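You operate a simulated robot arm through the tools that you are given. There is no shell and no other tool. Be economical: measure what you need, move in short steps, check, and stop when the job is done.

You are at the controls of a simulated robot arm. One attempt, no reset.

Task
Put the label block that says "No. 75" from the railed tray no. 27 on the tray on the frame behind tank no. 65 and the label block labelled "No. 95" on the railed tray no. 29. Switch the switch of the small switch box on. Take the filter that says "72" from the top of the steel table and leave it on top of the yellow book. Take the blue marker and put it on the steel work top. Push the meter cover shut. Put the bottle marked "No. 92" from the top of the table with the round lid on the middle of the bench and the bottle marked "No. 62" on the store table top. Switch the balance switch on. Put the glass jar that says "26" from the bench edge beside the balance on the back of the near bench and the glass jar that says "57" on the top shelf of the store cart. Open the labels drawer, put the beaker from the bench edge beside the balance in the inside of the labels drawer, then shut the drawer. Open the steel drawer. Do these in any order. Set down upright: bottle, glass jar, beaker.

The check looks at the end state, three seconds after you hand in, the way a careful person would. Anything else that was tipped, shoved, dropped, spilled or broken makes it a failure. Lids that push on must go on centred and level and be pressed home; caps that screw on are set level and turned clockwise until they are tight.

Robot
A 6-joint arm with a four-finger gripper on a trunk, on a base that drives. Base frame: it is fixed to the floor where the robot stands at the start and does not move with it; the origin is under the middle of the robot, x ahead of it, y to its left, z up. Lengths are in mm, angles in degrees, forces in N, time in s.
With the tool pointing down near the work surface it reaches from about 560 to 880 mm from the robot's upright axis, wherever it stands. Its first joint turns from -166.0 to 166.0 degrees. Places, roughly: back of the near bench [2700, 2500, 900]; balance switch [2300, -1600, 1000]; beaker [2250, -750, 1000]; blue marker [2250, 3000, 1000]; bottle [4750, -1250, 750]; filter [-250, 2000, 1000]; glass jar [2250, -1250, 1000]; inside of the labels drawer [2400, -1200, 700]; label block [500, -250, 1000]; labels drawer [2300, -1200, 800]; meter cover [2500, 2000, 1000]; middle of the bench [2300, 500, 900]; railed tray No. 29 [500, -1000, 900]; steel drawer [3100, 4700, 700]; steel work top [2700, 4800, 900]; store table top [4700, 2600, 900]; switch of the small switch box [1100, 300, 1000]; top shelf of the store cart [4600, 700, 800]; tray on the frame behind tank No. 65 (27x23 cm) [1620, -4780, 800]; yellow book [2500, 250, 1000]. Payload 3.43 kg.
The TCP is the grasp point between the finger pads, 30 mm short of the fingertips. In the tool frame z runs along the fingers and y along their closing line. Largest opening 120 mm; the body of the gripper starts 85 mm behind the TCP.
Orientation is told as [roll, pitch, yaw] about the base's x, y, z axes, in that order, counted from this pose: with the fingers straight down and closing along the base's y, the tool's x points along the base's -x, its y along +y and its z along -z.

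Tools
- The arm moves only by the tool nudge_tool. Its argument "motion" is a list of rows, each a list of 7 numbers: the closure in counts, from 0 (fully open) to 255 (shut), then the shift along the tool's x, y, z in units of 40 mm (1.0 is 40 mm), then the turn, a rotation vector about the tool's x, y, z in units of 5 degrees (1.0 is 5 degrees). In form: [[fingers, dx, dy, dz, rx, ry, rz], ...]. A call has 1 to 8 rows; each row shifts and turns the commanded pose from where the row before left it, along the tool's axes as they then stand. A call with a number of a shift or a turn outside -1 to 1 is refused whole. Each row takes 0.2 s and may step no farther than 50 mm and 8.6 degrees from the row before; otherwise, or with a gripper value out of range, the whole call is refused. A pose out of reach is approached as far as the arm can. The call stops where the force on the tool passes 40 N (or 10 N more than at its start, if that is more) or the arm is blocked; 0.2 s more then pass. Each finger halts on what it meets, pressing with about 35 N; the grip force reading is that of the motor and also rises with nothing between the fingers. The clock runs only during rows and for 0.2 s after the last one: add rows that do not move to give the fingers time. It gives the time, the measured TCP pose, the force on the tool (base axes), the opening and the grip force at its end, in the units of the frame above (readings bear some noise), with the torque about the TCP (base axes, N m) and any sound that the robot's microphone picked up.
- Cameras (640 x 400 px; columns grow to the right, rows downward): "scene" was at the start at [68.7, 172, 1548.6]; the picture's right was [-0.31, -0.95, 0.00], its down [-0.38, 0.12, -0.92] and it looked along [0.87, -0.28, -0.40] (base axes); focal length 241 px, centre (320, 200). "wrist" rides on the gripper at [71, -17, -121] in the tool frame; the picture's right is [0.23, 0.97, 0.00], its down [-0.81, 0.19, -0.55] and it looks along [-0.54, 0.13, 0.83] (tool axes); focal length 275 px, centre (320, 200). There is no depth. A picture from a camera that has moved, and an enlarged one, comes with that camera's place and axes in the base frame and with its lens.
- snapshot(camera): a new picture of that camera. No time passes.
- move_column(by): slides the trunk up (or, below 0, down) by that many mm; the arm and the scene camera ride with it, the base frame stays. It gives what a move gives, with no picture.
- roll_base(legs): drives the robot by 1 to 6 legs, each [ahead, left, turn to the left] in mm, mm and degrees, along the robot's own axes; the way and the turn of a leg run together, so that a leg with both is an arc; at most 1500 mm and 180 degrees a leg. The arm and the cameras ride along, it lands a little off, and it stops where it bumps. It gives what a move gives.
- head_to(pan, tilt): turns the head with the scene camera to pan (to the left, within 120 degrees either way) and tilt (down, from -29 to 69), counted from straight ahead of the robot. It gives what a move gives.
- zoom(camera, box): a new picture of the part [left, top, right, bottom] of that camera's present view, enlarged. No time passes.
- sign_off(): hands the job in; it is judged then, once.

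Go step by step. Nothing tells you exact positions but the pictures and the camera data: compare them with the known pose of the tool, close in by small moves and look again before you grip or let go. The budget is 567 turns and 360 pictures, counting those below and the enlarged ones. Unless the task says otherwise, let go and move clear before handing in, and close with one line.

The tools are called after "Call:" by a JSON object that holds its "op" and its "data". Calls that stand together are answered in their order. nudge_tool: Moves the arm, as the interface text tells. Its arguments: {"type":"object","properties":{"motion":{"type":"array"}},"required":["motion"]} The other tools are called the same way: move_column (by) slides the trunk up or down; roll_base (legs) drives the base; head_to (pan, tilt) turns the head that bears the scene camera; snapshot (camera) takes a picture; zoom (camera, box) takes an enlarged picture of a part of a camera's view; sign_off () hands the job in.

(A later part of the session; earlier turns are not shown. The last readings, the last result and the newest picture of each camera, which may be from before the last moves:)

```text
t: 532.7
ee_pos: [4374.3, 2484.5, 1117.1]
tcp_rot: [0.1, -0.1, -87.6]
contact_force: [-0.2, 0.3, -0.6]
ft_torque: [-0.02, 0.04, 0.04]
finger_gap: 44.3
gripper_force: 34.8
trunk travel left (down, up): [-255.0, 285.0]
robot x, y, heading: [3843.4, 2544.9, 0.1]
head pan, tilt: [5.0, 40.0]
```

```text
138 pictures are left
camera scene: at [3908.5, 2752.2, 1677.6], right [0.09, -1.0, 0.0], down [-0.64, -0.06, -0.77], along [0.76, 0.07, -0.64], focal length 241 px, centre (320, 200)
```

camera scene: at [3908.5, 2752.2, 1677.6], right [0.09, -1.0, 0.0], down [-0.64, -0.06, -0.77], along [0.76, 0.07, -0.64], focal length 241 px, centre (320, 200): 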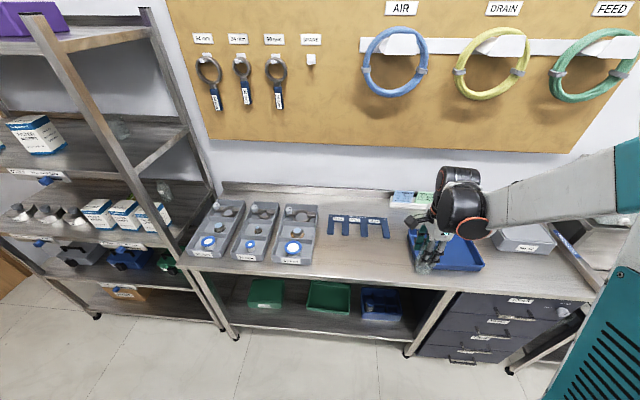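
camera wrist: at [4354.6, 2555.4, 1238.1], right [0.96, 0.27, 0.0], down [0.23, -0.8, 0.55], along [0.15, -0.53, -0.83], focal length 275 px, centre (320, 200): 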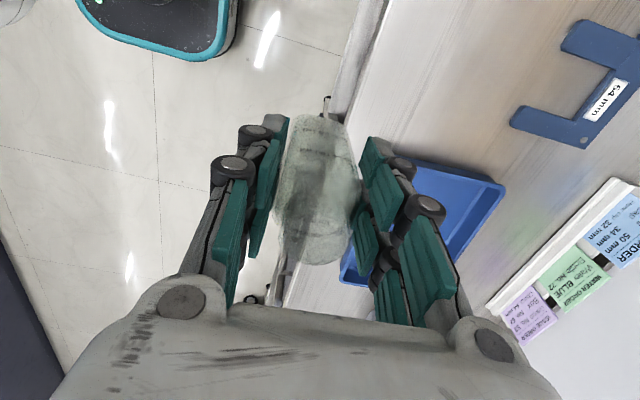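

Call:
{"op": "nudge_tool", "data": {"motion": [[205, 0.65, 0.83, 0, 0, 0, 0], [205, 0.65, 0.83, 0, 0, 0, 0], [205, 0.65, 0.83, 0, 0, 0, 0], [205, 0.65, 0.83, 0, 0, 0, 0], [205, 0.65, 0.83, 0.4, 0, 0, 0], [205, 0, 0, 0.9, 0, 0, 0]]}}

Call:
{"op": "snapshot", "data": {"camera": "wrist"}}

Call:
{"op": "zoom", "data": {"camera": "scene", "box": [260, 150, 460, 290]}}

```text
t: 534.1
ee_pos: [4536.1, 2620.1, 1065.0]
tcp_rot: [0.2, -0.1, -87.4]
contact_force: [-0.8, -0.2, -0.1]
ft_torque: [-0.01, 0.02, -0.03]
finger_gap: 44.2
gripper_force: 35.4
trunk travel left (down, up): [-255.0, 285.0]
robot x, y, heading: [3840.4, 2545.3, 0.0]
head pan, tilt: [5.0, 40.0]
```

```text
137 pictures are left
camera wrist: at [4514.2, 2691.7, 1186.3], right [0.96, 0.27, 0.0], down [0.22, -0.8, 0.55], along [0.15, -0.53, -0.83], focal length 275 px, centre (320, 200)
```

wrist: 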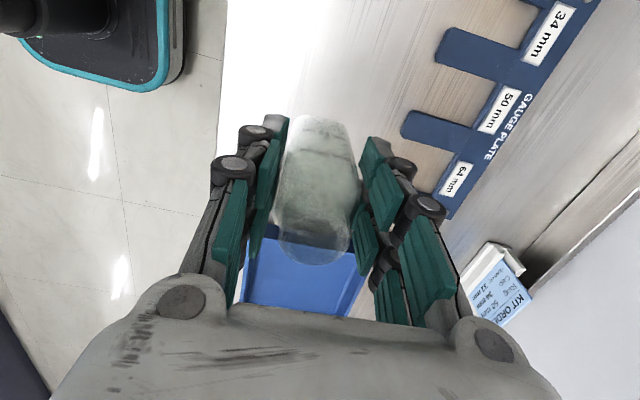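

```text
2.86 times, centred on (360, 220) of scene
camera zoom: at [3908.4, 2752.3, 1677.6], right [0.09, -1.0, 0.0], down [-0.64, -0.06, -0.77], along [0.76, 0.07, -0.64], focal length 689 px, centre (206, 143)
```

zoom: 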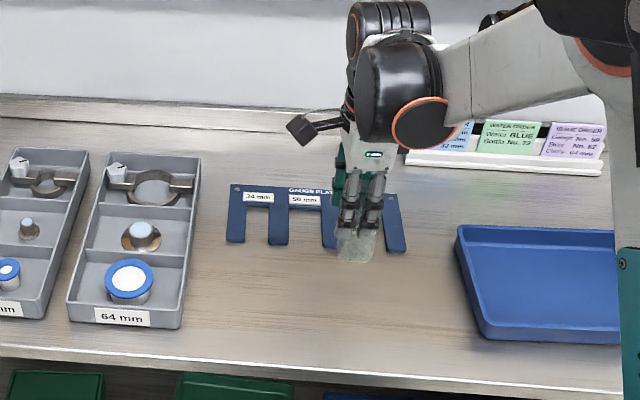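

Call:
{"op": "nudge_tool", "data": {"motion": [[205, 0, 0, 0.8, 0, 0, 0], [205, 0, 0, 0.6, 0, 0, 0], [205, 0, 0, 0.4, 0, 0, 0], [205, 0, 0, 0.2, 0, 0, 0], [205, 0, 0, 0.2, 0, 0, 0], [205, 0, 0, 0.15, 0, 0, 0], [205, 0, 0, 0.15, 0, 0, 0], [205, 0, 0, 0.1, 0, 0, 0]]}}

Call:
{"op": "zoom", "data": {"camera": "scene", "box": [310, 180, 430, 280]}}

```text
t: 535.9
ee_pos: [4534.6, 2620.2, 961.4]
tcp_rot: [0.1, -0.1, -87.6]
contact_force: [-0.2, -0.3, -0.4]
ft_torque: [-0.02, 0.01, 0.0]
finger_gap: 44.3
gripper_force: 34.9
trunk travel left (down, up): [-255.0, 285.0]
robot x, y, heading: [3842.0, 2540.2, 0.2]
head pan, tilt: [5.0, 40.0]
```

```text
4.00 times, centred on (370, 230) of scene
camera zoom: at [3907.8, 2752.1, 1677.7], right [0.09, -1.0, 0.0], down [-0.64, -0.06, -0.77], along [0.76, 0.07, -0.64], focal length 964 px, centre (120, 80)
```

zoom: 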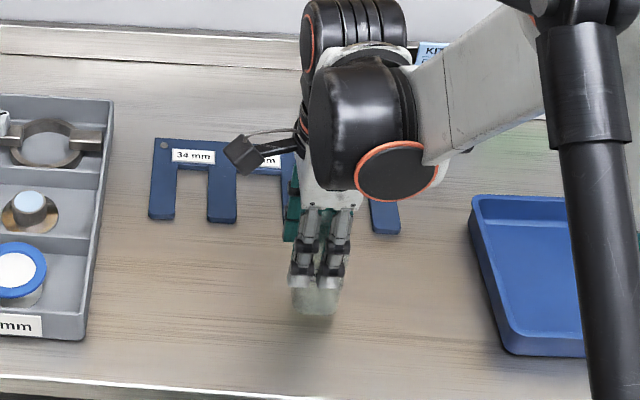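

Near the table now; creep down until contact.

Call:
{"op": "nudge_tool", "data": {"motion": [[205, 0, 0, 0.12, 0, 0, 0], [205, 0, 0, 0.12, 0, 0, 0], [205, 0, 0, 0.12, 0, 0, 0], [205, 0, 0, 0.12, 0, 0, 0], [205, 0, 0, 0.1, 0, 0, 0], [205, 0, 0, 0.1, 0, 0, 0], [205, 0, 0, 0.1, 0, 0, 0], [205, 0, 0, 0.1, 0, 0, 0]]}}

```text
t: 537.7
ee_pos: [4533.5, 2620.5, 926.9]
tcp_rot: [0.2, -0.1, -87.6]
contact_force: [5.0, -3.8, 23.5]
ft_torque: [-0.35, -0.22, 0.08]
finger_gap: 44.7
gripper_force: 34.9
trunk travel left (down, up): [-255.0, 285.0]
robot x, y, heading: [3844.7, 2545.3, 0.1]
head pan, tilt: [5.0, 40.0]
```

Call:
{"op": "nudge_tool", "data": {"motion": [[205, 0, 0, -0.05, 0, 0, 0], [160, 0, 0, 0, 0, 0, 0], [115, 0, 0, 0, 0, 0, 0], [100, 0, 0, 0, 0, 0, 0], [100, 0, 0, 0, 0, 0, 0], [100, 0, 0, -0.4, 0, 0, 0], [100, 0, 0, -0.9, 0, 0, 0], [100, 0, 0, -0.9, 0, 0, 0]]}}

Call:
{"op": "nudge_tool", "data": {"motion": [[100, 0, 0, -0.9, 0, 0, 0], [100, 0, 0, -0.9, 0, 0, 0], [100, 0, -0.5, -0.9, 0, 0, 0], [100, -0.4, -0.9, 0, 0, 0, 0], [100, -0.7, -0.9, 0, 0, 0, 0], [100, -0.7, -0.9, 0, 0, 0, 0], [100, -0.7, -0.9, 0, 0, 0, 0]]}}

Call:
{"op": "snapshot", "data": {"camera": "scene"}}

```text
t: 539.5
ee_pos: [4535.4, 2618.5, 1016.3]
tcp_rot: [0.1, 0.0, -87.6]
contact_force: [0.8, 0.1, 0.5]
ft_torque: [0.02, 0.01, 0.0]
finger_gap: 73.0
gripper_force: 0.0
trunk travel left (down, up): [-255.0, 285.0]
robot x, y, heading: [3841.7, 2544.8, 0.1]
head pan, tilt: [5.0, 40.0]
```

```text
t: 541.1
ee_pos: [4374.1, 2512.6, 1123.9]
tcp_rot: [0.2, 0.0, -87.5]
contact_force: [0.2, -0.1, -0.4]
ft_torque: [0.0, -0.02, -0.02]
finger_gap: 73.1
gripper_force: 0.0
trunk travel left (down, up): [-255.0, 285.0]
robot x, y, heading: [3844.3, 2544.3, 0.1]
head pan, tilt: [5.0, 40.0]
```

```text
134 pictures are left
camera scene: at [3906.7, 2751.7, 1677.9], right [0.09, -1.0, 0.0], down [-0.64, -0.06, -0.77], along [0.76, 0.07, -0.64], focal length 241 px, centre (320, 200)
```

scene: 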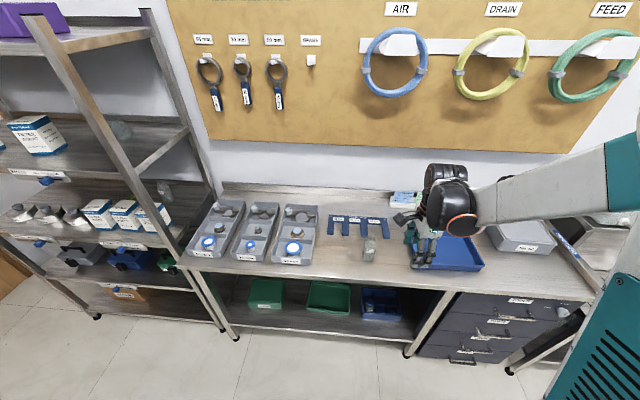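

Bottle 62 placed. Return for bottle 92.

Call:
{"op": "roll_base", "data": {"legs": [[-260, 0, 0], [0, -1300, 0], [0, -1300, 0], [0, -1050, 0]]}}

Call:
{"op": "snapshot", "data": {"camera": "scene"}}

```text
t: 560.3
ee_pos: [4126.3, -1137.0, 1123.9]
tcp_rot: [0.1, 0.0, -87.6]
contact_force: [-0.2, -0.5, 0.4]
ft_torque: [0.0, -0.01, 0.0]
finger_gap: 73.1
gripper_force: 0.1
trunk travel left (down, up): [-255.0, 285.0]
robot x, y, heading: [3591.6, -1103.8, -0.0]
head pan, tilt: [5.0, 40.0]
```

```text
133 pictures are left
camera scene: at [3658.7, -897.8, 1677.8], right [0.09, -1.0, 0.0], down [-0.64, -0.06, -0.77], along [0.76, 0.07, -0.64], focal length 241 px, centre (320, 200)
```

scene: 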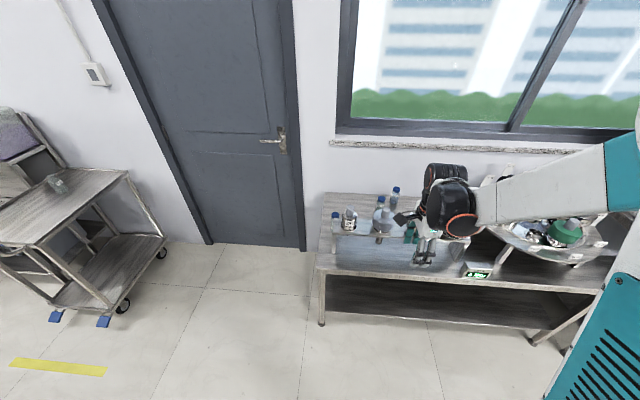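

Call:
{"op": "roll_base", "data": {"legs": [[370, 0, 0]]}}

Call:
{"op": "nudge_tool", "data": {"motion": [[80, 0, 0.95, 0, 0, 0, 0], [80, 0, 0.95, 0, 0, 0, 0], [80, 0, 0.95, 0, 0, 0, 0], [80, 0, 0.95, 0, 0, 0, 0], [80, 0, 0.95, 0.3, 0, 0, 0], [80, 0, 0, 0.9, 0, 0, 0], [80, 0, 0, 0.9, 0, 0, 0]]}}

Call:
{"op": "snapshot", "data": {"camera": "wrist"}}

```text
t: 562.6
ee_pos: [4494.5, -1132.3, 1124.8]
tcp_rot: [0.1, -0.1, -87.3]
contact_force: [0.8, 0.3, 0.1]
ft_torque: [-0.01, 0.01, -0.02]
finger_gap: 72.9
gripper_force: 0.0
trunk travel left (down, up): [-255.0, 285.0]
robot x, y, heading: [3962.1, -1104.9, 0.3]
head pan, tilt: [5.0, 40.0]
```

```text
t: 564.2
ee_pos: [4683.6, -1124.0, 1039.1]
tcp_rot: [0.0, -0.1, -87.3]
contact_force: [0.6, 0.5, -0.3]
ft_torque: [0.01, 0.0, 0.02]
finger_gap: 82.3
gripper_force: 0.1
trunk travel left (down, up): [-255.0, 285.0]
robot x, y, heading: [3961.1, -1101.4, 0.6]
head pan, tilt: [5.0, 40.0]
```

```text
132 pictures are left
camera wrist: at [4664.2, -1053.5, 1161.2], right [0.96, 0.28, 0.0], down [0.23, -0.8, 0.55], along [0.15, -0.53, -0.83], focal length 275 px, centre (320, 200)
```

wrist: 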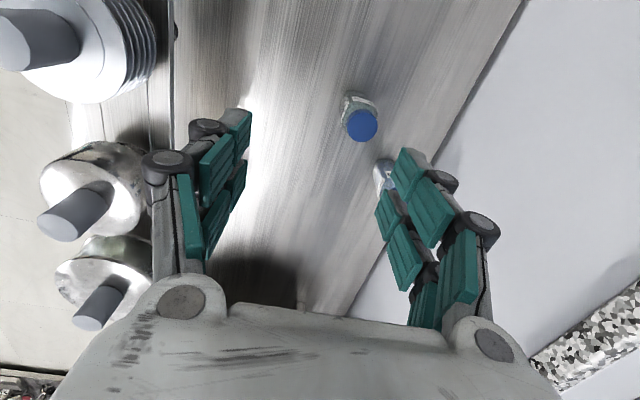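

Call:
{"op": "nudge_tool", "data": {"motion": [[95, -0.6, 0.9, 0.3, 0, 0, 0], [95, 0, 0.1, 0.9, 0, 0, 0], [95, 0, 0, 0.6, 0, 0, 0]]}}

Call:
{"op": "snapshot", "data": {"camera": "wrist"}}

```text
t: 565.0
ee_pos: [4723.7, -1145.8, 969.4]
tcp_rot: [0.1, -0.1, -87.4]
contact_force: [0.6, -0.2, 0.2]
ft_torque: [-0.04, 0.0, 0.04]
finger_gap: 75.1
gripper_force: 0.0
trunk travel left (down, up): [-255.0, 285.0]
robot x, y, heading: [3964.3, -1105.4, 0.1]
head pan, tilt: [5.0, 40.0]
```

```text
131 pictures are left
camera wrist: at [4703.7, -1074.6, 1091.9], right [0.96, 0.28, 0.0], down [0.23, -0.8, 0.55], along [0.15, -0.53, -0.83], focal length 275 px, centre (320, 200)
```

wrist: 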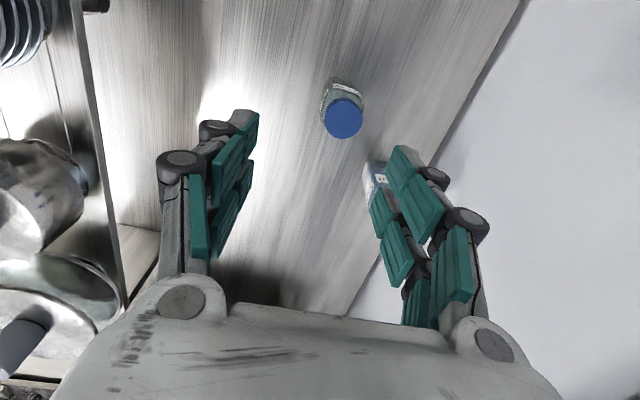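

Call:
{"op": "nudge_tool", "data": {"motion": [[100, -0.05, 0.55, 0.4, 0, 0, 0], [100, 0, 0, 0.8, 0, 0, 0], [100, 0, 0, 0.6, 0, 0, 0]]}}

Call:
{"op": "snapshot", "data": {"camera": "wrist"}}

```text
t: 565.8
ee_pos: [4745.1, -1149.1, 896.7]
tcp_rot: [0.0, -0.1, -87.3]
contact_force: [-0.3, -0.4, -0.7]
ft_torque: [-0.04, -0.03, -0.02]
finger_gap: 72.9
gripper_force: 0.1
trunk travel left (down, up): [-255.0, 285.0]
robot x, y, heading: [3966.6, -1106.7, 0.4]
head pan, tilt: [5.0, 40.0]
```

```text
130 pictures are left
camera wrist: at [4725.0, -1077.3, 1019.0], right [0.96, 0.28, 0.0], down [0.23, -0.8, 0.55], along [0.15, -0.53, -0.83], focal length 275 px, centre (320, 200)
```

wrist: 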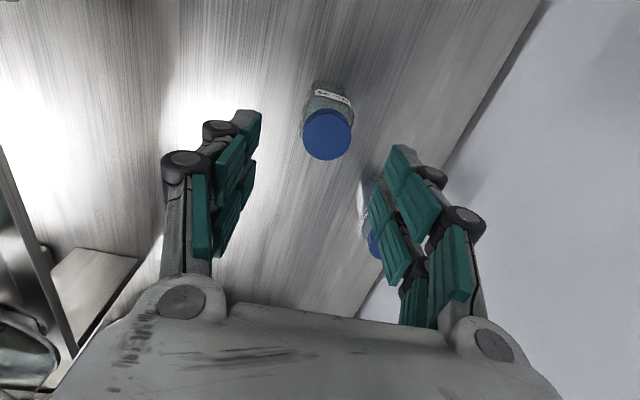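

Call:
{"op": "nudge_tool", "data": {"motion": [[100, 0.15, 0.12, 0.8, 0, 0, 0], [100, 0, 0, 0.8, 0, 0, 0], [100, 0, 0, 0.8, 0, 0, 0]]}}

Call:
{"op": "snapshot", "data": {"camera": "wrist"}}

```text
t: 566.6
ee_pos: [4749.2, -1140.5, 801.0]
tcp_rot: [0.0, 0.0, -87.3]
contact_force: [0.3, -0.7, 0.6]
ft_torque: [0.02, 0.03, 0.0]
finger_gap: 72.8
gripper_force: 0.1
trunk travel left (down, up): [-255.0, 285.0]
robot x, y, heading: [3957.5, -1099.7, 0.2]
head pan, tilt: [5.0, 40.0]
```

```text
129 pictures are left
camera wrist: at [4729.3, -1069.5, 922.0], right [0.96, 0.28, 0.0], down [0.23, -0.8, 0.55], along [0.15, -0.53, -0.83], focal length 275 px, centre (320, 200)
```

wrist: 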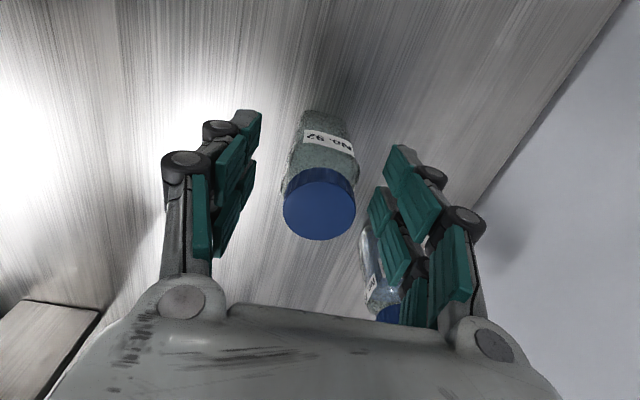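

Call:
{"op": "nudge_tool", "data": {"motion": [[100, 0, 0, 0.4, 0, 0, 0], [100, 0, 0, 0.4, 0, 0, 0], [150, 0, 0, 0, 0, 0, 0], [190, 0, 0, 0, 0, 0, 0], [205, 0, 0, 0, 0, 0, 0], [205, 0, 0, 0, 0, 0, 0]]}}

Call:
{"op": "nudge_tool", "data": {"motion": [[205, 0, 0, -0.3, 0, 0, 0], [205, 0, 0, -0.6, 0, 0, 0], [205, 0, 0, -0.9, 0, 0, 0], [205, 0, 0, -0.9, 0, 0, 0], [205, 0, 0, -0.9, 0, 0, 0], [205, 0, 0, -0.9, 0, 0, 0], [205, 0, 0, -0.9, 0, 0, 0], [205, 0, 0, -0.9, 0, 0, 0]]}}

Call:
{"op": "snapshot", "data": {"camera": "wrist"}}

```text
t: 568.0
ee_pos: [4749.1, -1140.5, 774.1]
tcp_rot: [0.2, 0.0, -87.3]
contact_force: [0.5, -0.1, 0.0]
ft_torque: [0.01, 0.05, 0.0]
finger_gap: 44.7
gripper_force: 35.6
out of reach, approached as far as the arm can: row 2
trunk travel left (down, up): [-255.0, 285.0]
robot x, y, heading: [3960.3, -1104.2, 0.3]
head pan, tilt: [5.0, 40.0]
```

```text
t: 569.8
ee_pos: [4747.1, -1138.5, 1026.5]
tcp_rot: [0.1, -0.1, -87.3]
contact_force: [0.7, 0.5, -0.8]
ft_torque: [0.0, 0.02, 0.01]
finger_gap: 44.6
gripper_force: 35.0
trunk travel left (down, up): [-255.0, 285.0]
robot x, y, heading: [3961.7, -1105.7, 0.4]
head pan, tilt: [5.0, 40.0]
```

```text
128 pictures are left
camera wrist: at [4725.4, -1067.9, 1147.4], right [0.96, 0.28, 0.0], down [0.23, -0.8, 0.55], along [0.15, -0.53, -0.83], focal length 275 px, centre (320, 200)
```

wrist: 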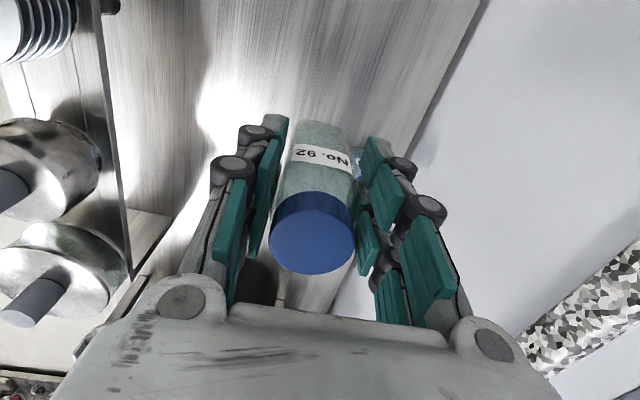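

Bottle 92 held. Retract and drive round the south end of the bench.

Call:
{"op": "nudge_tool", "data": {"motion": [[205, 0, 0, -1, 0, 0, 0], [205, 0, 0, -1, 0, 0, 0], [205, 0, 0, -0.6, 0, 0, 0], [205, 0, -0.95, 0, 0, 0, 0], [205, 0, -0.95, 0, 0, 0, 0], [205, 0, -0.95, 0, 0, 0, 0], [205, 0, -0.95, 0, 0, 0, 0], [205, 0, -0.95, 0, 0, 0, 0]]}}

Call:
{"op": "nudge_tool", "data": {"motion": [[205, -0.8, -0.5, 0, 0, 0, 0], [205, -0.8, -0.5, 0, 0, 0, 0], [205, -0.8, -0.5, 0, 0, 0, 0]]}}

Call:
{"op": "roll_base", "data": {"legs": [[-520, 0, 0], [0, -1500, 0], [-1400, 0, 0], [-450, 0, 0]]}}

Call:
{"op": "head_to", "data": {"pan": 5, "tilt": 25}}

Call:
{"op": "snapshot", "data": {"camera": "scene"}}

```text
t: 571.6
ee_pos: [4556.2, -1145.7, 1130.3]
tcp_rot: [0.2, -0.2, -87.3]
contact_force: [-1.2, -0.2, 0.2]
ft_torque: [0.01, -0.01, 0.01]
finger_gap: 44.3
gripper_force: 34.4
trunk travel left (down, up): [-255.0, 285.0]
robot x, y, heading: [3960.0, -1102.0, 0.5]
head pan, tilt: [5.0, 40.0]
```

```text
t: 572.4
ee_pos: [4501.1, -1245.8, 1129.6]
tcp_rot: [0.1, 0.0, -87.2]
contact_force: [0.2, 0.1, -0.3]
ft_torque: [0.06, 0.02, -0.02]
finger_gap: 44.7
gripper_force: 34.9
trunk travel left (down, up): [-255.0, 285.0]
robot x, y, heading: [3961.5, -1105.4, 0.3]
head pan, tilt: [5.0, 40.0]
```

```text
t: 591.3
ee_pos: [2121.7, -2735.1, 1130.1]
tcp_rot: [0.2, -0.1, -86.8]
contact_force: [0.0, -0.2, -1.5]
ft_torque: [0.02, 0.0, -0.01]
finger_gap: 44.3
gripper_force: 35.0
trunk travel left (down, up): [-255.0, 285.0]
robot x, y, heading: [1580.2, -2596.8, 0.9]
head pan, tilt: [5.0, 40.0]
```

```text
t: 592.1
ee_pos: [2122.4, -2735.2, 1129.7]
tcp_rot: [0.1, -0.1, -86.9]
contact_force: [-0.4, 0.4, -1.2]
ft_torque: [0.05, 0.01, 0.0]
finger_gap: 44.5
gripper_force: 35.7
trunk travel left (down, up): [-255.0, 285.0]
robot x, y, heading: [1584.4, -2595.2, 1.0]
head pan, tilt: [5.0, 25.0]
```

```text
127 pictures are left
camera scene: at [1650.6, -2388.2, 1701.0], right [0.1, -0.99, 0.0], down [-0.42, -0.04, -0.91], along [0.9, 0.09, -0.42], focal length 241 px, centre (320, 200)
```

scene: 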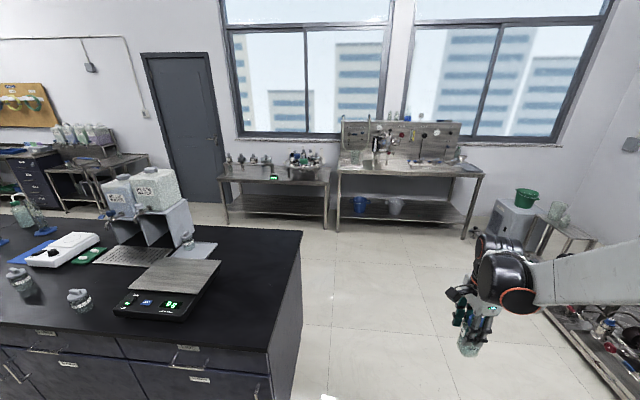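

Call:
{"op": "roll_base", "data": {"legs": [[0, 1400, -1], [0, 1400, 0], [30, 250, 0]]}}

Call:
{"op": "head_to", "data": {"pan": 0, "tilt": 40}}

Call:
{"op": "snapshot", "data": {"camera": "scene"}}

```text
t: 607.1
ee_pos: [2144.9, 304.8, 1130.3]
tcp_rot: [0.1, -0.1, -88.4]
contact_force: [-0.3, -0.3, -2.2]
ft_torque: [0.02, -0.03, -0.01]
finger_gap: 44.6
gripper_force: 34.8
trunk travel left (down, up): [-255.0, 285.0]
robot x, y, heading: [1608.6, 452.9, -0.8]
head pan, tilt: [5.0, 25.0]
```

```text
t: 607.8
ee_pos: [2145.2, 303.0, 1129.0]
tcp_rot: [0.1, 0.0, -88.4]
contact_force: [-0.5, -0.1, -1.3]
ft_torque: [0.04, -0.01, 0.0]
finger_gap: 44.5
gripper_force: 35.3
trunk travel left (down, up): [-255.0, 285.0]
robot x, y, heading: [1605.2, 454.5, -1.2]
head pan, tilt: [0.0, 40.0]
```

```text
126 pictures are left
camera scene: at [1677.1, 654.8, 1677.8], right [-0.01, -1.0, 0.0], down [-0.64, 0.01, -0.77], along [0.77, -0.01, -0.64], focal length 241 px, centre (320, 200)
```

scene: 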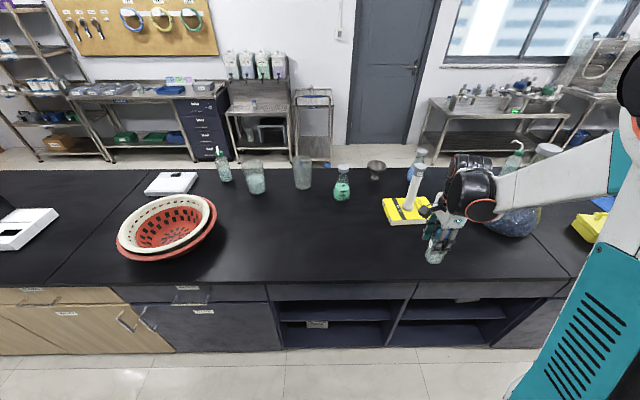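

Call:
{"op": "nudge_tool", "data": {"motion": [[205, 0.82, 0.78, 0, 0, 0, 0], [205, 0.82, 0.78, 0, 0, 0, 0], [205, 0.82, 0.78, 0, 0, 0, 0], [205, 0.82, 0.78, 0, 0, 0, 0], [205, 0.82, 0.78, 0, 0, 0, 0], [205, 0.82, 0.78, 0, 0, 0, 0], [205, 0, 0, 0.9, 0, 0, 0], [205, 0, 0, 0.9, 0, 0, 0]]}}

Call:
{"op": "nudge_tool", "data": {"motion": [[205, 0, 0, 0.8, 0, 0, 0], [205, 0, 0, 0.5, 0, 0, 0], [205, 0, 0, 0.2, 0, 0, 0], [205, 0, 0, 0.15, 0, 0, 0], [205, 0, 0, 0.15, 0, 0, 0]]}}

Call:
{"op": "zoom", "data": {"camera": "scene", "box": [260, 140, 440, 270]}}

```text
t: 609.6
ee_pos: [2328.2, 505.4, 1057.0]
tcp_rot: [0.0, -0.1, -88.5]
contact_force: [0.7, -0.1, -1.4]
ft_torque: [0.05, 0.02, 0.0]
finger_gap: 44.8
gripper_force: 34.7
trunk travel left (down, up): [-255.0, 285.0]
robot x, y, heading: [1606.8, 458.2, -0.7]
head pan, tilt: [0.0, 40.0]
```

```text
t: 610.8
ee_pos: [2326.3, 505.7, 987.2]
tcp_rot: [0.2, -0.2, -88.4]
contact_force: [-0.6, -0.6, 22.3]
ft_torque: [-0.52, 0.01, -0.1]
finger_gap: 45.0
gripper_force: 35.3
trunk travel left (down, up): [-255.0, 285.0]
robot x, y, heading: [1608.8, 452.4, -0.9]
head pan, tilt: [0.0, 40.0]
```

```text
3.08 times, centred on (350, 205) of scene
camera zoom: at [1674.8, 654.9, 1678.0], right [-0.01, -1.0, 0.0], down [-0.64, 0.01, -0.77], along [0.77, -0.01, -0.64], focal length 742 px, centre (228, 185)
```

zoom: 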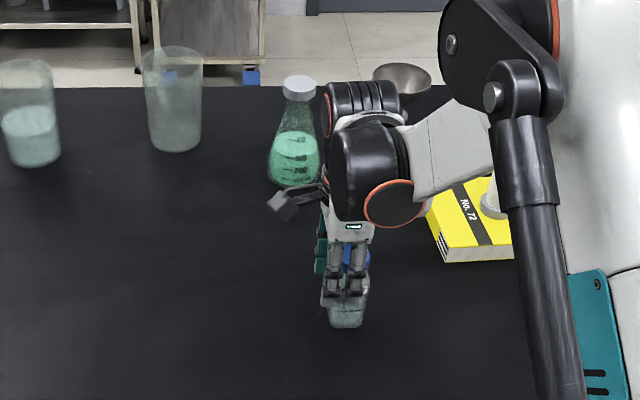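

On the bench. Release and rise.

Call:
{"op": "nudge_tool", "data": {"motion": [[205, 0, 0, -0.05, 0, 0, 0], [160, 0, 0, 0, 0, 0, 0], [115, 0, 0, 0, 0, 0, 0], [100, 0, 0, 0, 0, 0, 0], [100, 0, 0, 0, 0, 0, 0], [100, 0, 0, -0.4, 0, 0, 0], [100, 0, 0, -0.9, 0, 0, 0], [100, 0, 0, -0.9, 0, 0, 0]]}}

Call:
{"op": "nudge_tool", "data": {"motion": [[100, 0, 0, -0.9, 0, 0, 0], [100, 0, -0.5, -0.9, 0, 0, 0], [100, -0.5, -0.8, -0.6, 0, 0, 0], [100, -0.8, -0.8, 0, 0, 0, 0], [100, -0.8, -0.8, 0, 0, 0, 0], [100, -0.8, -0.8, 0, 0, 0, 0], [100, -0.8, -0.8, 0, 0, 0, 0]]}}

Call:
{"op": "snapshot", "data": {"camera": "scene"}}

```text
t: 612.6
ee_pos: [2328.0, 505.1, 1076.2]
tcp_rot: [0.1, 0.0, -88.3]
contact_force: [-0.2, -0.1, -0.5]
ft_torque: [0.0, -0.03, -0.04]
finger_gap: 73.0
gripper_force: 0.1
trunk travel left (down, up): [-255.0, 285.0]
robot x, y, heading: [1604.8, 456.4, -0.5]
head pan, tilt: [0.0, 40.0]
```

```text
t: 614.2
ee_pos: [2149.3, 352.3, 1175.1]
tcp_rot: [0.1, -0.1, -88.5]
contact_force: [-0.1, 1.2, -0.6]
ft_torque: [0.02, -0.05, 0.04]
finger_gap: 73.0
gripper_force: 0.1
trunk travel left (down, up): [-255.0, 285.0]
robot x, y, heading: [1606.8, 457.7, -0.7]
head pan, tilt: [0.0, 40.0]
```

```text
124 pictures are left
camera scene: at [1676.2, 654.5, 1677.8], right [-0.01, -1.0, 0.0], down [-0.64, 0.01, -0.77], along [0.77, -0.01, -0.64], focal length 241 px, centre (320, 200)
```

scene: 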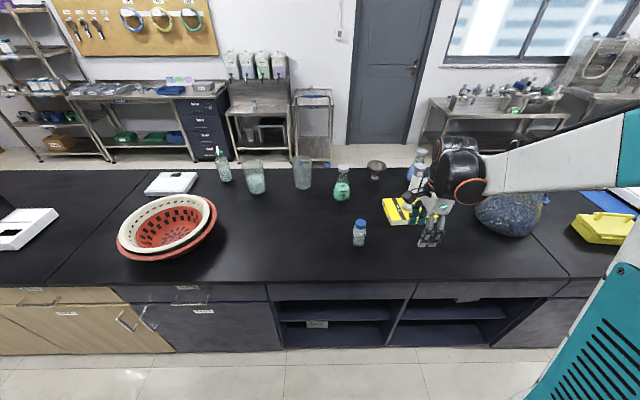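

Bottle 92 stands on the bench. Now redo the LIGHT switch: retract, close fingers, move to the earlier pose at (1609,−218) facing 136°.

Call:
{"op": "nudge_tool", "data": {"motion": [[150, 0, -0.8, -0.8, 0, 0, 0], [255, 0, -0.8, -0.8, 0, 0, 0], [255, 0, -0.6, -0.8, 0, 0, 0]]}}

Call:
{"op": "roll_base", "data": {"legs": [[0, -675, 0], [0, 0, 137]]}}

Call:
{"op": "head_to", "data": {"pan": 0, "tilt": 38}}

Call:
{"op": "snapshot", "data": {"camera": "scene"}}

```text
t: 615.0
ee_pos: [2060.2, 348.1, 1270.3]
tcp_rot: [0.2, 0.0, -88.4]
contact_force: [-0.3, -0.3, 0.3]
ft_torque: [-0.03, 0.02, -0.01]
finger_gap: 0.1
gripper_force: 33.2
trunk travel left (down, up): [-255.0, 285.0]
robot x, y, heading: [1608.1, 457.1, -0.8]
head pan, tilt: [0.0, 40.0]
```

```text
t: 624.4
ee_pos: [1346.4, 170.0, 1268.5]
tcp_rot: [0.1, 0.0, 47.7]
contact_force: [-0.9, 0.6, -0.7]
ft_torque: [0.02, 0.0, 0.01]
finger_gap: 0.0
gripper_force: 32.8
trunk travel left (down, up): [-255.0, 285.0]
robot x, y, heading: [1597.9, -221.2, 135.3]
head pan, tilt: [0.0, 40.0]
```

```text
t: 625.0
ee_pos: [1347.4, 170.2, 1269.2]
tcp_rot: [0.2, -0.1, 47.8]
contact_force: [0.6, -0.6, 0.3]
ft_torque: [0.01, 0.01, 0.03]
finger_gap: 0.0
gripper_force: 33.6
trunk travel left (down, up): [-255.0, 285.0]
robot x, y, heading: [1601.1, -222.3, 135.6]
head pan, tilt: [0.0, 38.0]
```

```text
123 pictures are left
camera scene: at [1411.9, -317.2, 1680.7], right [0.7, 0.71, 0.0], down [0.44, -0.43, -0.79], along [-0.56, 0.55, -0.62], focal length 241 px, centre (320, 200)
```

scene: 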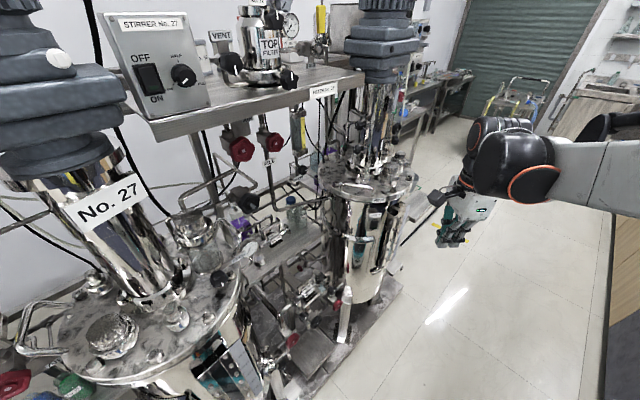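

Call:
{"op": "zoom", "data": {"camera": "scene", "box": [345, 175, 405, 240]}}

```text
6.15 times, centred on (375, 208) of scene
camera zoom: at [1411.9, -317.2, 1680.7], right [0.7, 0.71, 0.0], down [0.44, -0.43, -0.79], along [-0.56, 0.55, -0.62], focal length 1484 px, centre (-18, 154)
```

zoom: 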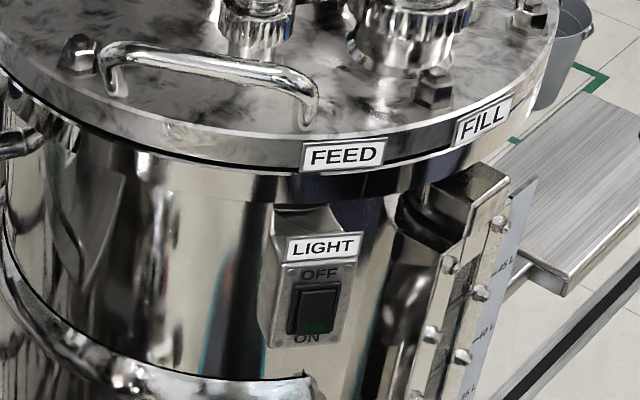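

Confirmed still off. ON end at about (1087,292,1025). Tilt 45° forward and approach again, aiming about 11 mm higher than before.

Call:
{"op": "nudge_tool", "data": {"motion": [[255, 0.3, 0, 0, -1, 0, 0], [255, 0.3, 0, 0, -1, 0, 0], [255, 0.3, 0, 0, -1, 0, 0], [255, 0.3, 0, 0, -1, 0, 0], [255, 0.3, 0, 0, -1, 0, 0], [255, 0.3, 0, 0, -1, 0, 0], [255, 0.3, 0, 0, -1, 0, 0], [255, 0, 0, 0, -1, 0, 0]]}}

Call:
{"op": "nudge_tool", "data": {"motion": [[255, 0, 0, 0, -1, 0, 0], [255, 0, 0, 0.9, 0, 0, 0], [255, 0, 0, 0.9, 0, 0, 0], [255, 0, 0, 0.9, 0, 0, 0], [255, 0, 0, 0.9, 0, 0, 0]]}}

Call:
{"op": "snapshot", "data": {"camera": "wrist"}}

```text
t: 626.8
ee_pos: [1290.4, 107.5, 1269.1]
tcp_rot: [40.2, 0.1, 47.7]
contact_force: [0.3, 0.3, 0.2]
ft_torque: [0.02, 0.0, 0.02]
finger_gap: 0.0
gripper_force: 32.9
trunk travel left (down, up): [-255.0, 285.0]
robot x, y, heading: [1599.2, -220.8, 135.2]
head pan, tilt: [0.0, 38.0]
```

```text
t: 628.0
ee_pos: [1214.1, 176.4, 1165.2]
tcp_rot: [45.1, 0.0, 47.8]
contact_force: [-0.4, 0.7, -0.7]
ft_torque: [-0.01, 0.03, -0.01]
finger_gap: 0.1
gripper_force: 33.7
trunk travel left (down, up): [-255.0, 285.0]
robot x, y, heading: [1600.5, -219.4, 135.4]
head pan, tilt: [0.0, 38.0]
```

```text
121 pictures are left
camera wrist: at [1236.9, 59.2, 1239.4], right [-0.66, 0.29, 0.69], down [0.73, 0.43, 0.53], along [-0.14, 0.86, -0.5], focal length 275 px, centre (320, 200)
```

wrist: 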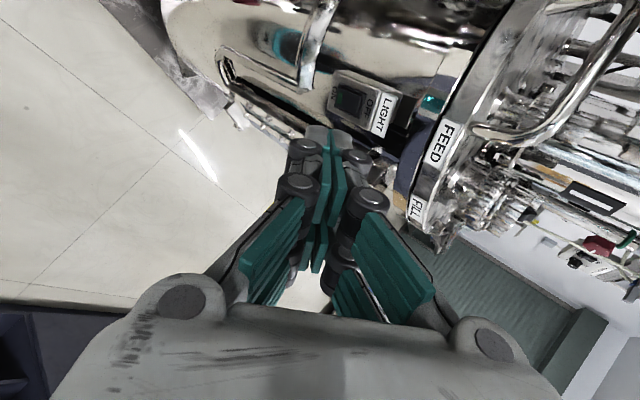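

Call:
{"op": "zoom", "data": {"camera": "wrist", "box": [290, 50, 410, 150]}}

```text
4.00 times, centred on (350, 100) of wrist
camera zoom: at [1236.9, 59.2, 1239.4], right [-0.66, 0.29, 0.69], down [0.73, 0.43, 0.53], along [-0.14, 0.86, -0.5], focal length 1101 px, centre (200, 600)
```

zoom: 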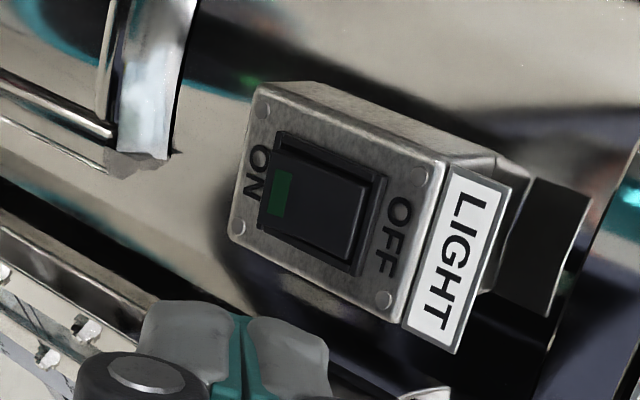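

Call:
{"op": "nudge_tool", "data": {"motion": [[255, 0, -0.1, 0.9, 0, 0, 0], [255, 0, -0.1, 0.9, 0, 0, 0], [255, 0, -0.07, 0.9, 0, 0, 0], [255, 0, 0, 0.7, 0, 0, 0]]}}

Call:
{"op": "snapshot", "data": {"camera": "wrist"}}

Call:
{"op": "zoom", "data": {"camera": "scene", "box": [335, 165, 435, 245]}}

```text
t: 629.0
ee_pos: [1146.9, 238.9, 1063.8]
tcp_rot: [45.0, 0.0, 47.9]
contact_force: [-0.9, 0.0, 0.8]
ft_torque: [-0.04, -0.03, 0.04]
finger_gap: 0.0
gripper_force: 34.0
trunk travel left (down, up): [-255.0, 285.0]
robot x, y, heading: [1597.8, -222.9, 135.6]
head pan, tilt: [0.0, 38.0]
```

```text
119 pictures are left
camera wrist: at [1171.4, 120.4, 1137.7], right [-0.66, 0.29, 0.69], down [0.73, 0.43, 0.53], along [-0.14, 0.86, -0.5], focal length 275 px, centre (320, 200)
```

wrist: 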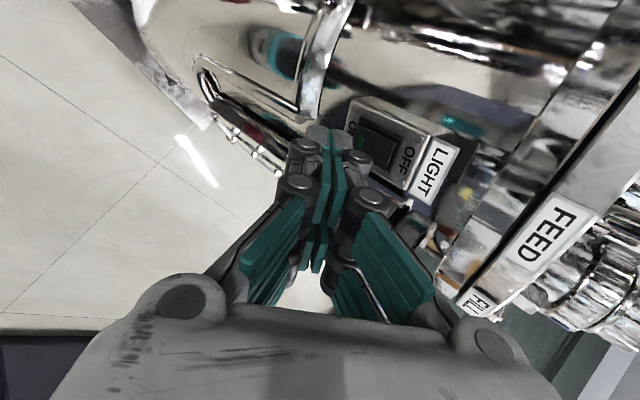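

```text
5.00 times, centred on (385, 205) of scene
camera zoom: at [1411.0, -316.3, 1680.6], right [0.7, 0.71, 0.0], down [0.44, -0.43, -0.79], along [-0.56, 0.55, -0.62], focal length 1206 px, centre (-5, 175)
```

zoom: 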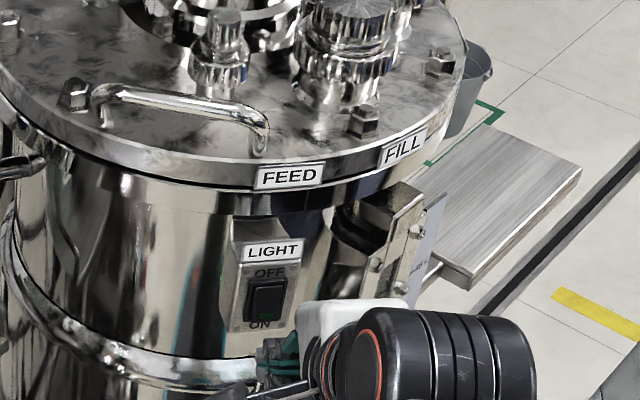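

Call:
{"op": "nudge_tool", "data": {"motion": [[255, 0, 0.3, 0.3, 0, 0, 0]]}}

Call:
{"op": "zoom", "data": {"camera": "wrist", "box": [290, 80, 410, 180]}}

```text
t: 629.4
ee_pos: [1134.1, 248.0, 1065.5]
tcp_rot: [45.1, 0.0, 47.8]
contact_force: [-0.9, 0.0, 0.1]
ft_torque: [-0.01, -0.01, -0.01]
finger_gap: 0.0
gripper_force: 33.7
trunk travel left (down, up): [-255.0, 285.0]
robot x, y, heading: [1597.8, -223.7, 135.4]
head pan, tilt: [0.0, 38.0]
```

```text
4.00 times, centred on (350, 130) of wrist
camera zoom: at [1158.9, 129.9, 1139.1], right [-0.66, 0.29, 0.69], down [0.73, 0.43, 0.53], along [-0.14, 0.86, -0.5], focal length 1101 px, centre (200, 480)
```

zoom: 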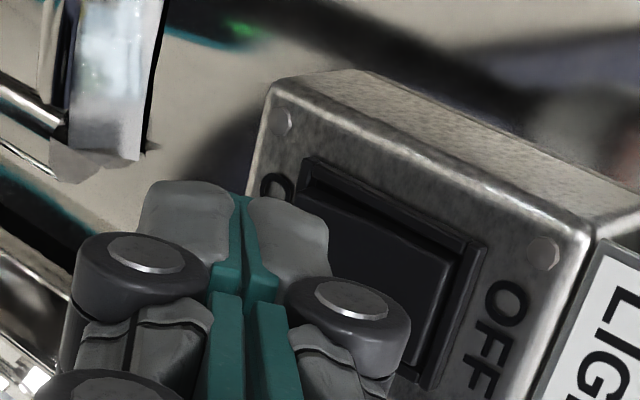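

Call:
{"op": "nudge_tool", "data": {"motion": [[255, 0, -0.46, 0.46, 0, 0, 0], [255, 0, 0.25, 0.25, 0, 0, 0]]}}

Call:
{"op": "zoom", "data": {"camera": "wrist", "box": [290, 80, 410, 180]}}

```text
t: 630.0
ee_pos: [1125.4, 257.8, 1037.7]
tcp_rot: [45.1, -0.1, 47.8]
contact_force: [0.2, 0.0, -1.2]
ft_torque: [0.0, -0.02, 0.02]
finger_gap: 0.3
gripper_force: 33.0
trunk travel left (down, up): [-255.0, 285.0]
robot x, y, heading: [1597.0, -222.0, 135.4]
head pan, tilt: [0.0, 38.0]
```

```text
4.00 times, centred on (350, 130) of wrist
camera zoom: at [1148.4, 139.2, 1112.1], right [-0.66, 0.29, 0.69], down [0.73, 0.43, 0.53], along [-0.14, 0.86, -0.5], focal length 1101 px, centre (200, 480)
```

zoom: 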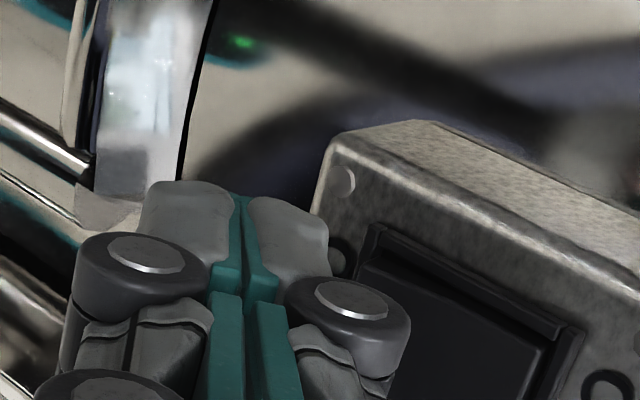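

Adjust 4 mm up and push forward in fine steps.

Call:
{"op": "nudge_tool", "data": {"motion": [[255, 0, 0.07, -0.07, 0, 0, 0], [255, 0, 0.15, 0.15, 0, 0, 0], [255, 0, 0.1, 0.1, 0, 0, 0], [255, 0, 0.05, 0.05, 0, 0, 0], [255, 0, 0.05, 0.05, 0, 0, 0], [255, 0, 0.05, 0.05, 0, 0, 0], [255, 0, 0.05, 0.05, 0, 0, 0], [255, 0, 0.05, 0.05, 0, 0, 0]]}}

Call:
{"op": "zoom", "data": {"camera": "wrist", "box": [290, 80, 410, 180]}}

```text
t: 631.8
ee_pos: [1104.1, 275.8, 1041.8]
tcp_rot: [45.1, -0.1, 47.8]
contact_force: [0.1, -0.2, 0.1]
ft_torque: [-0.01, 0.03, -0.02]
finger_gap: 0.0
gripper_force: 33.6
trunk travel left (down, up): [-255.0, 285.0]
robot x, y, heading: [1598.7, -223.6, 135.8]
head pan, tilt: [0.0, 38.0]
```

```text
4.00 times, centred on (350, 130) of wrist
camera zoom: at [1128.4, 157.7, 1115.7], right [-0.66, 0.29, 0.69], down [0.73, 0.43, 0.53], along [-0.14, 0.86, -0.5], focal length 1101 px, centre (200, 480)
```

zoom: 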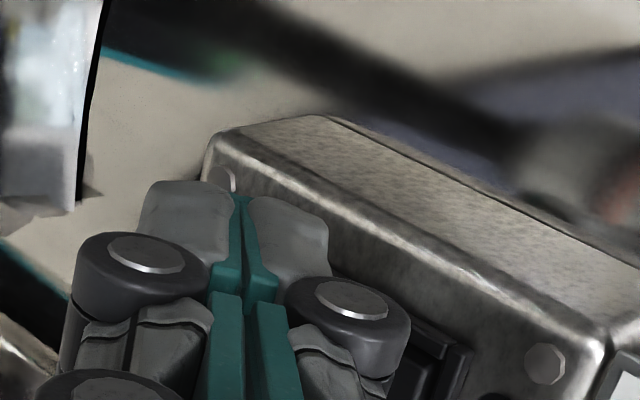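

Call:
{"op": "nudge_tool", "data": {"motion": [[255, 0, 0.05, 0.05, 0, 0, 0], [255, 0, 0.05, 0.05, 0, 0, 0], [255, 0, 0.05, 0.05, 0, 0, 0], [255, 0, 0.05, 0.05, 0, 0, 0], [255, 0, 0.05, 0.05, 0, 0, 0], [255, 0, 0.05, 0.05, 0, 0, 0], [255, 0, 0.05, 0.05, 0, 0, 0], [255, 0, 0.05, 0.05, 0, 0, 0]]}}

Call:
{"op": "zoom", "data": {"camera": "wrist", "box": [290, 80, 410, 180]}}

```text
t: 632.9
ee_pos: [1101.0, 280.5, 1041.2]
tcp_rot: [44.8, -0.2, 47.6]
contact_force: [12.7, -10.6, 2.4]
ft_torque: [-0.12, -0.06, 0.14]
finger_gap: 0.0
gripper_force: 33.5
trunk travel left (down, up): [-255.0, 285.0]
robot x, y, heading: [1600.3, -220.4, 135.4]
head pan, tilt: [0.0, 38.0]
heard: click
stopped in row 5: the force on the tool passed its limit at 44 N (the readings are from after the stop); the commanded pose is now the measured one
```

```text
4.00 times, centred on (350, 130) of wrist
camera zoom: at [1123.9, 162.1, 1116.0], right [-0.67, 0.29, 0.68], down [0.73, 0.43, 0.53], along [-0.14, 0.85, -0.5], focal length 1101 px, centre (200, 480)
```

zoom: 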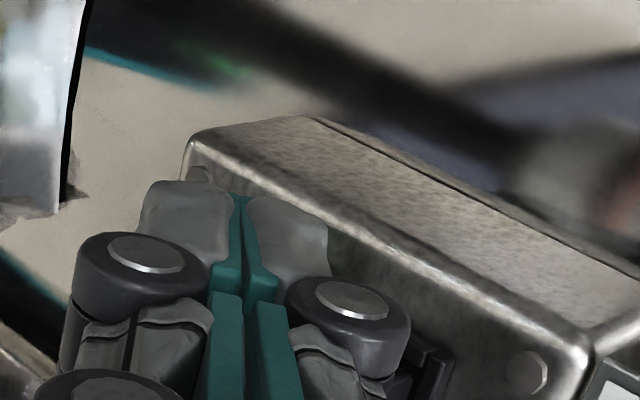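

Click heard. Back off horizontally and verify.

Call:
{"op": "nudge_tool", "data": {"motion": [[255, 0, -0.4, -0.4, 0, 0, 0], [255, 0, -0.5, -0.6, 0, 0, 0], [255, 0, -0.2, -0.9, 0, 0, 0], [255, 0, 0, -1, 0, 0, 0], [255, 0, 0, -1, 0, 0, 0], [255, 0, 0, -1, 0, 0, 0]]}}

Call:
{"op": "zoom", "data": {"camera": "scene", "box": [345, 175, 405, 240]}}

Call:
{"op": "zoom", "data": {"camera": "wrist", "box": [290, 50, 410, 150]}}

```text
t: 634.3
ee_pos: [1227.3, 164.9, 1147.9]
tcp_rot: [44.8, 0.0, 47.7]
contact_force: [0.5, 0.3, -0.4]
ft_torque: [0.02, -0.01, 0.01]
finger_gap: 0.0
gripper_force: 33.6
trunk travel left (down, up): [-255.0, 285.0]
robot x, y, heading: [1599.9, -222.5, 135.3]
head pan, tilt: [0.0, 38.0]
```

```text
6.15 times, centred on (375, 208) of scene
camera zoom: at [1413.6, -318.8, 1680.9], right [0.7, 0.71, 0.0], down [0.44, -0.43, -0.79], along [-0.56, 0.55, -0.61], focal length 1484 px, centre (-18, 154)
```

zoom: 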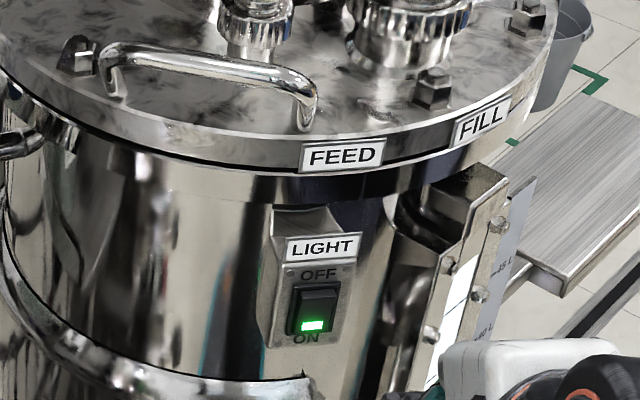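

```text
4.00 times, centred on (350, 100) of wrist
camera zoom: at [1250.3, 47.3, 1222.7], right [-0.67, 0.29, 0.69], down [0.73, 0.43, 0.53], along [-0.14, 0.85, -0.5], focal length 1101 px, centre (200, 600)
```

zoom: 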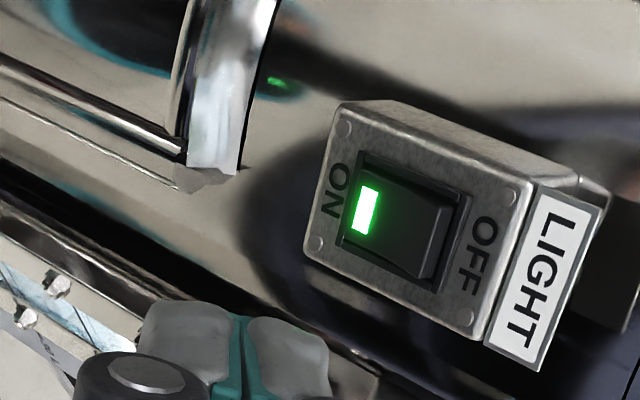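

LIGHT is lit. Now retract, untilt and go for jar "57".

Call:
{"op": "nudge_tool", "data": {"motion": [[255, 0, 0, -1, 0, 0, 0], [255, 0, 0, -1, 0, 0, 0], [255, 0, 0, -0.6, 1, 0, 0], [200, 0, 0, -0.3, 1, 0, 0], [150, 0, 0, 0, 1, 0, 0], [100, 0, 0, 0, 1, 0, 0], [80, 0, 0, 0, 1, 0, 0], [80, 0, 0, 0, 1, 0, 0]]}}

Call:
{"op": "nudge_tool", "data": {"motion": [[80, 0, 0, 0, 1, 0, 0], [80, 0, 0, 0, 1, 0, 0], [80, -0.5, 0, 0, 0.96, 0, 0], [80, -0.9, 0, 0, 0, 0, 0], [80, -0.9, 0, 0, 0, 0, 0]]}}

Call:
{"op": "roll_base", "data": {"legs": [[0, 0, -135.4], [0, -780, 0]]}}

Call:
{"op": "snapshot", "data": {"camera": "scene"}}

```text
t: 636.1
ee_pos: [1283.3, 113.8, 1231.5]
tcp_rot: [14.6, -0.1, 47.9]
contact_force: [-0.3, -0.3, -0.4]
ft_torque: [0.01, 0.0, -0.02]
finger_gap: 82.4
gripper_force: 0.1
trunk travel left (down, up): [-255.0, 285.0]
robot x, y, heading: [1599.7, -223.3, 135.4]
head pan, tilt: [0.0, 38.0]
```

```text
t: 637.3
ee_pos: [1346.5, 181.8, 1229.3]
tcp_rot: [0.0, -0.1, 47.8]
contact_force: [0.1, 0.1, 0.6]
ft_torque: [-0.04, 0.0, -0.01]
finger_gap: 82.3
gripper_force: 0.1
trunk travel left (down, up): [-255.0, 285.0]
robot x, y, heading: [1596.6, -224.5, 135.1]
head pan, tilt: [0.0, 38.0]
```

```text
t: 647.0
ee_pos: [2074.6, -1104.8, 1229.9]
tcp_rot: [0.0, -0.1, -87.0]
contact_force: [0.6, -0.1, 0.9]
ft_torque: [0.02, -0.02, 0.02]
finger_gap: 82.1
gripper_force: 0.0
trunk travel left (down, up): [-255.0, 285.0]
robot x, y, heading: [1611.7, -998.5, 0.5]
head pan, tilt: [0.0, 38.0]
```

```text
111 pictures are left
camera scene: at [1674.7, -800.8, 1680.8], right [0.01, -1.0, 0.0], down [-0.62, -0.01, -0.79], along [0.79, 0.01, -0.62], focal length 241 px, centre (320, 200)
```

scene: 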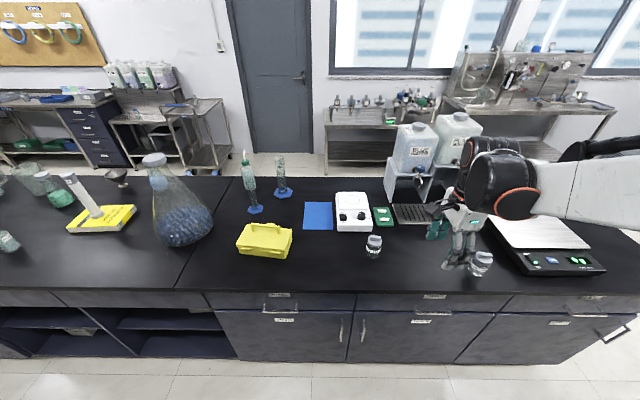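

Call:
{"op": "nudge_tool", "data": {"motion": [[80, 0.35, 0.88, 0.4, 0, 0, 0], [80, 0.35, 0.88, 0.4, 0, 0, 0], [80, 0.35, 0.88, 0.4, 0, 0, 0], [80, 0.35, 0.88, 0.4, 0, 0, 0], [80, 0.35, 0.88, 0.4, 0, 0, 0], [80, 0.35, 0.88, 0.4, 0, 0, 0], [80, 0.3, 0.7, 0.4, 0, 0, 0]]}}

Call:
{"op": "snapshot", "data": {"camera": "wrist"}}

```text
t: 648.6
ee_pos: [2310.9, -993.7, 1115.8]
tcp_rot: [-0.1, -0.1, -86.9]
contact_force: [0.9, 0.8, -0.1]
ft_torque: [-0.05, -0.02, 0.01]
finger_gap: 82.3
gripper_force: 0.1
trunk travel left (down, up): [-255.0, 285.0]
robot x, y, heading: [1609.8, -999.2, 0.4]
head pan, tilt: [0.0, 38.0]
```

```text
110 pictures are left
camera wrist: at [2289.7, -923.2, 1237.0], right [0.96, 0.28, 0.0], down [0.23, -0.8, 0.55], along [0.15, -0.53, -0.83], focal length 275 px, centre (320, 200)
```

wrist: 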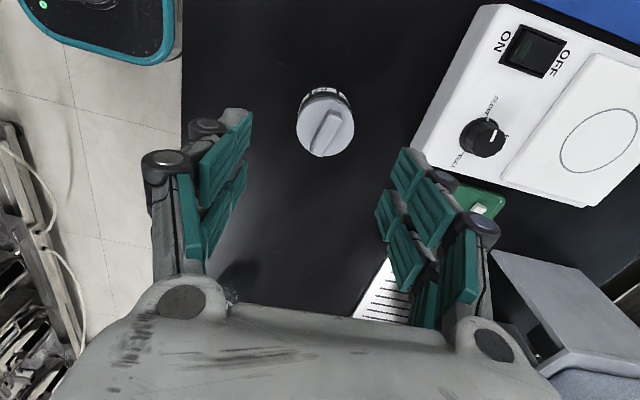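

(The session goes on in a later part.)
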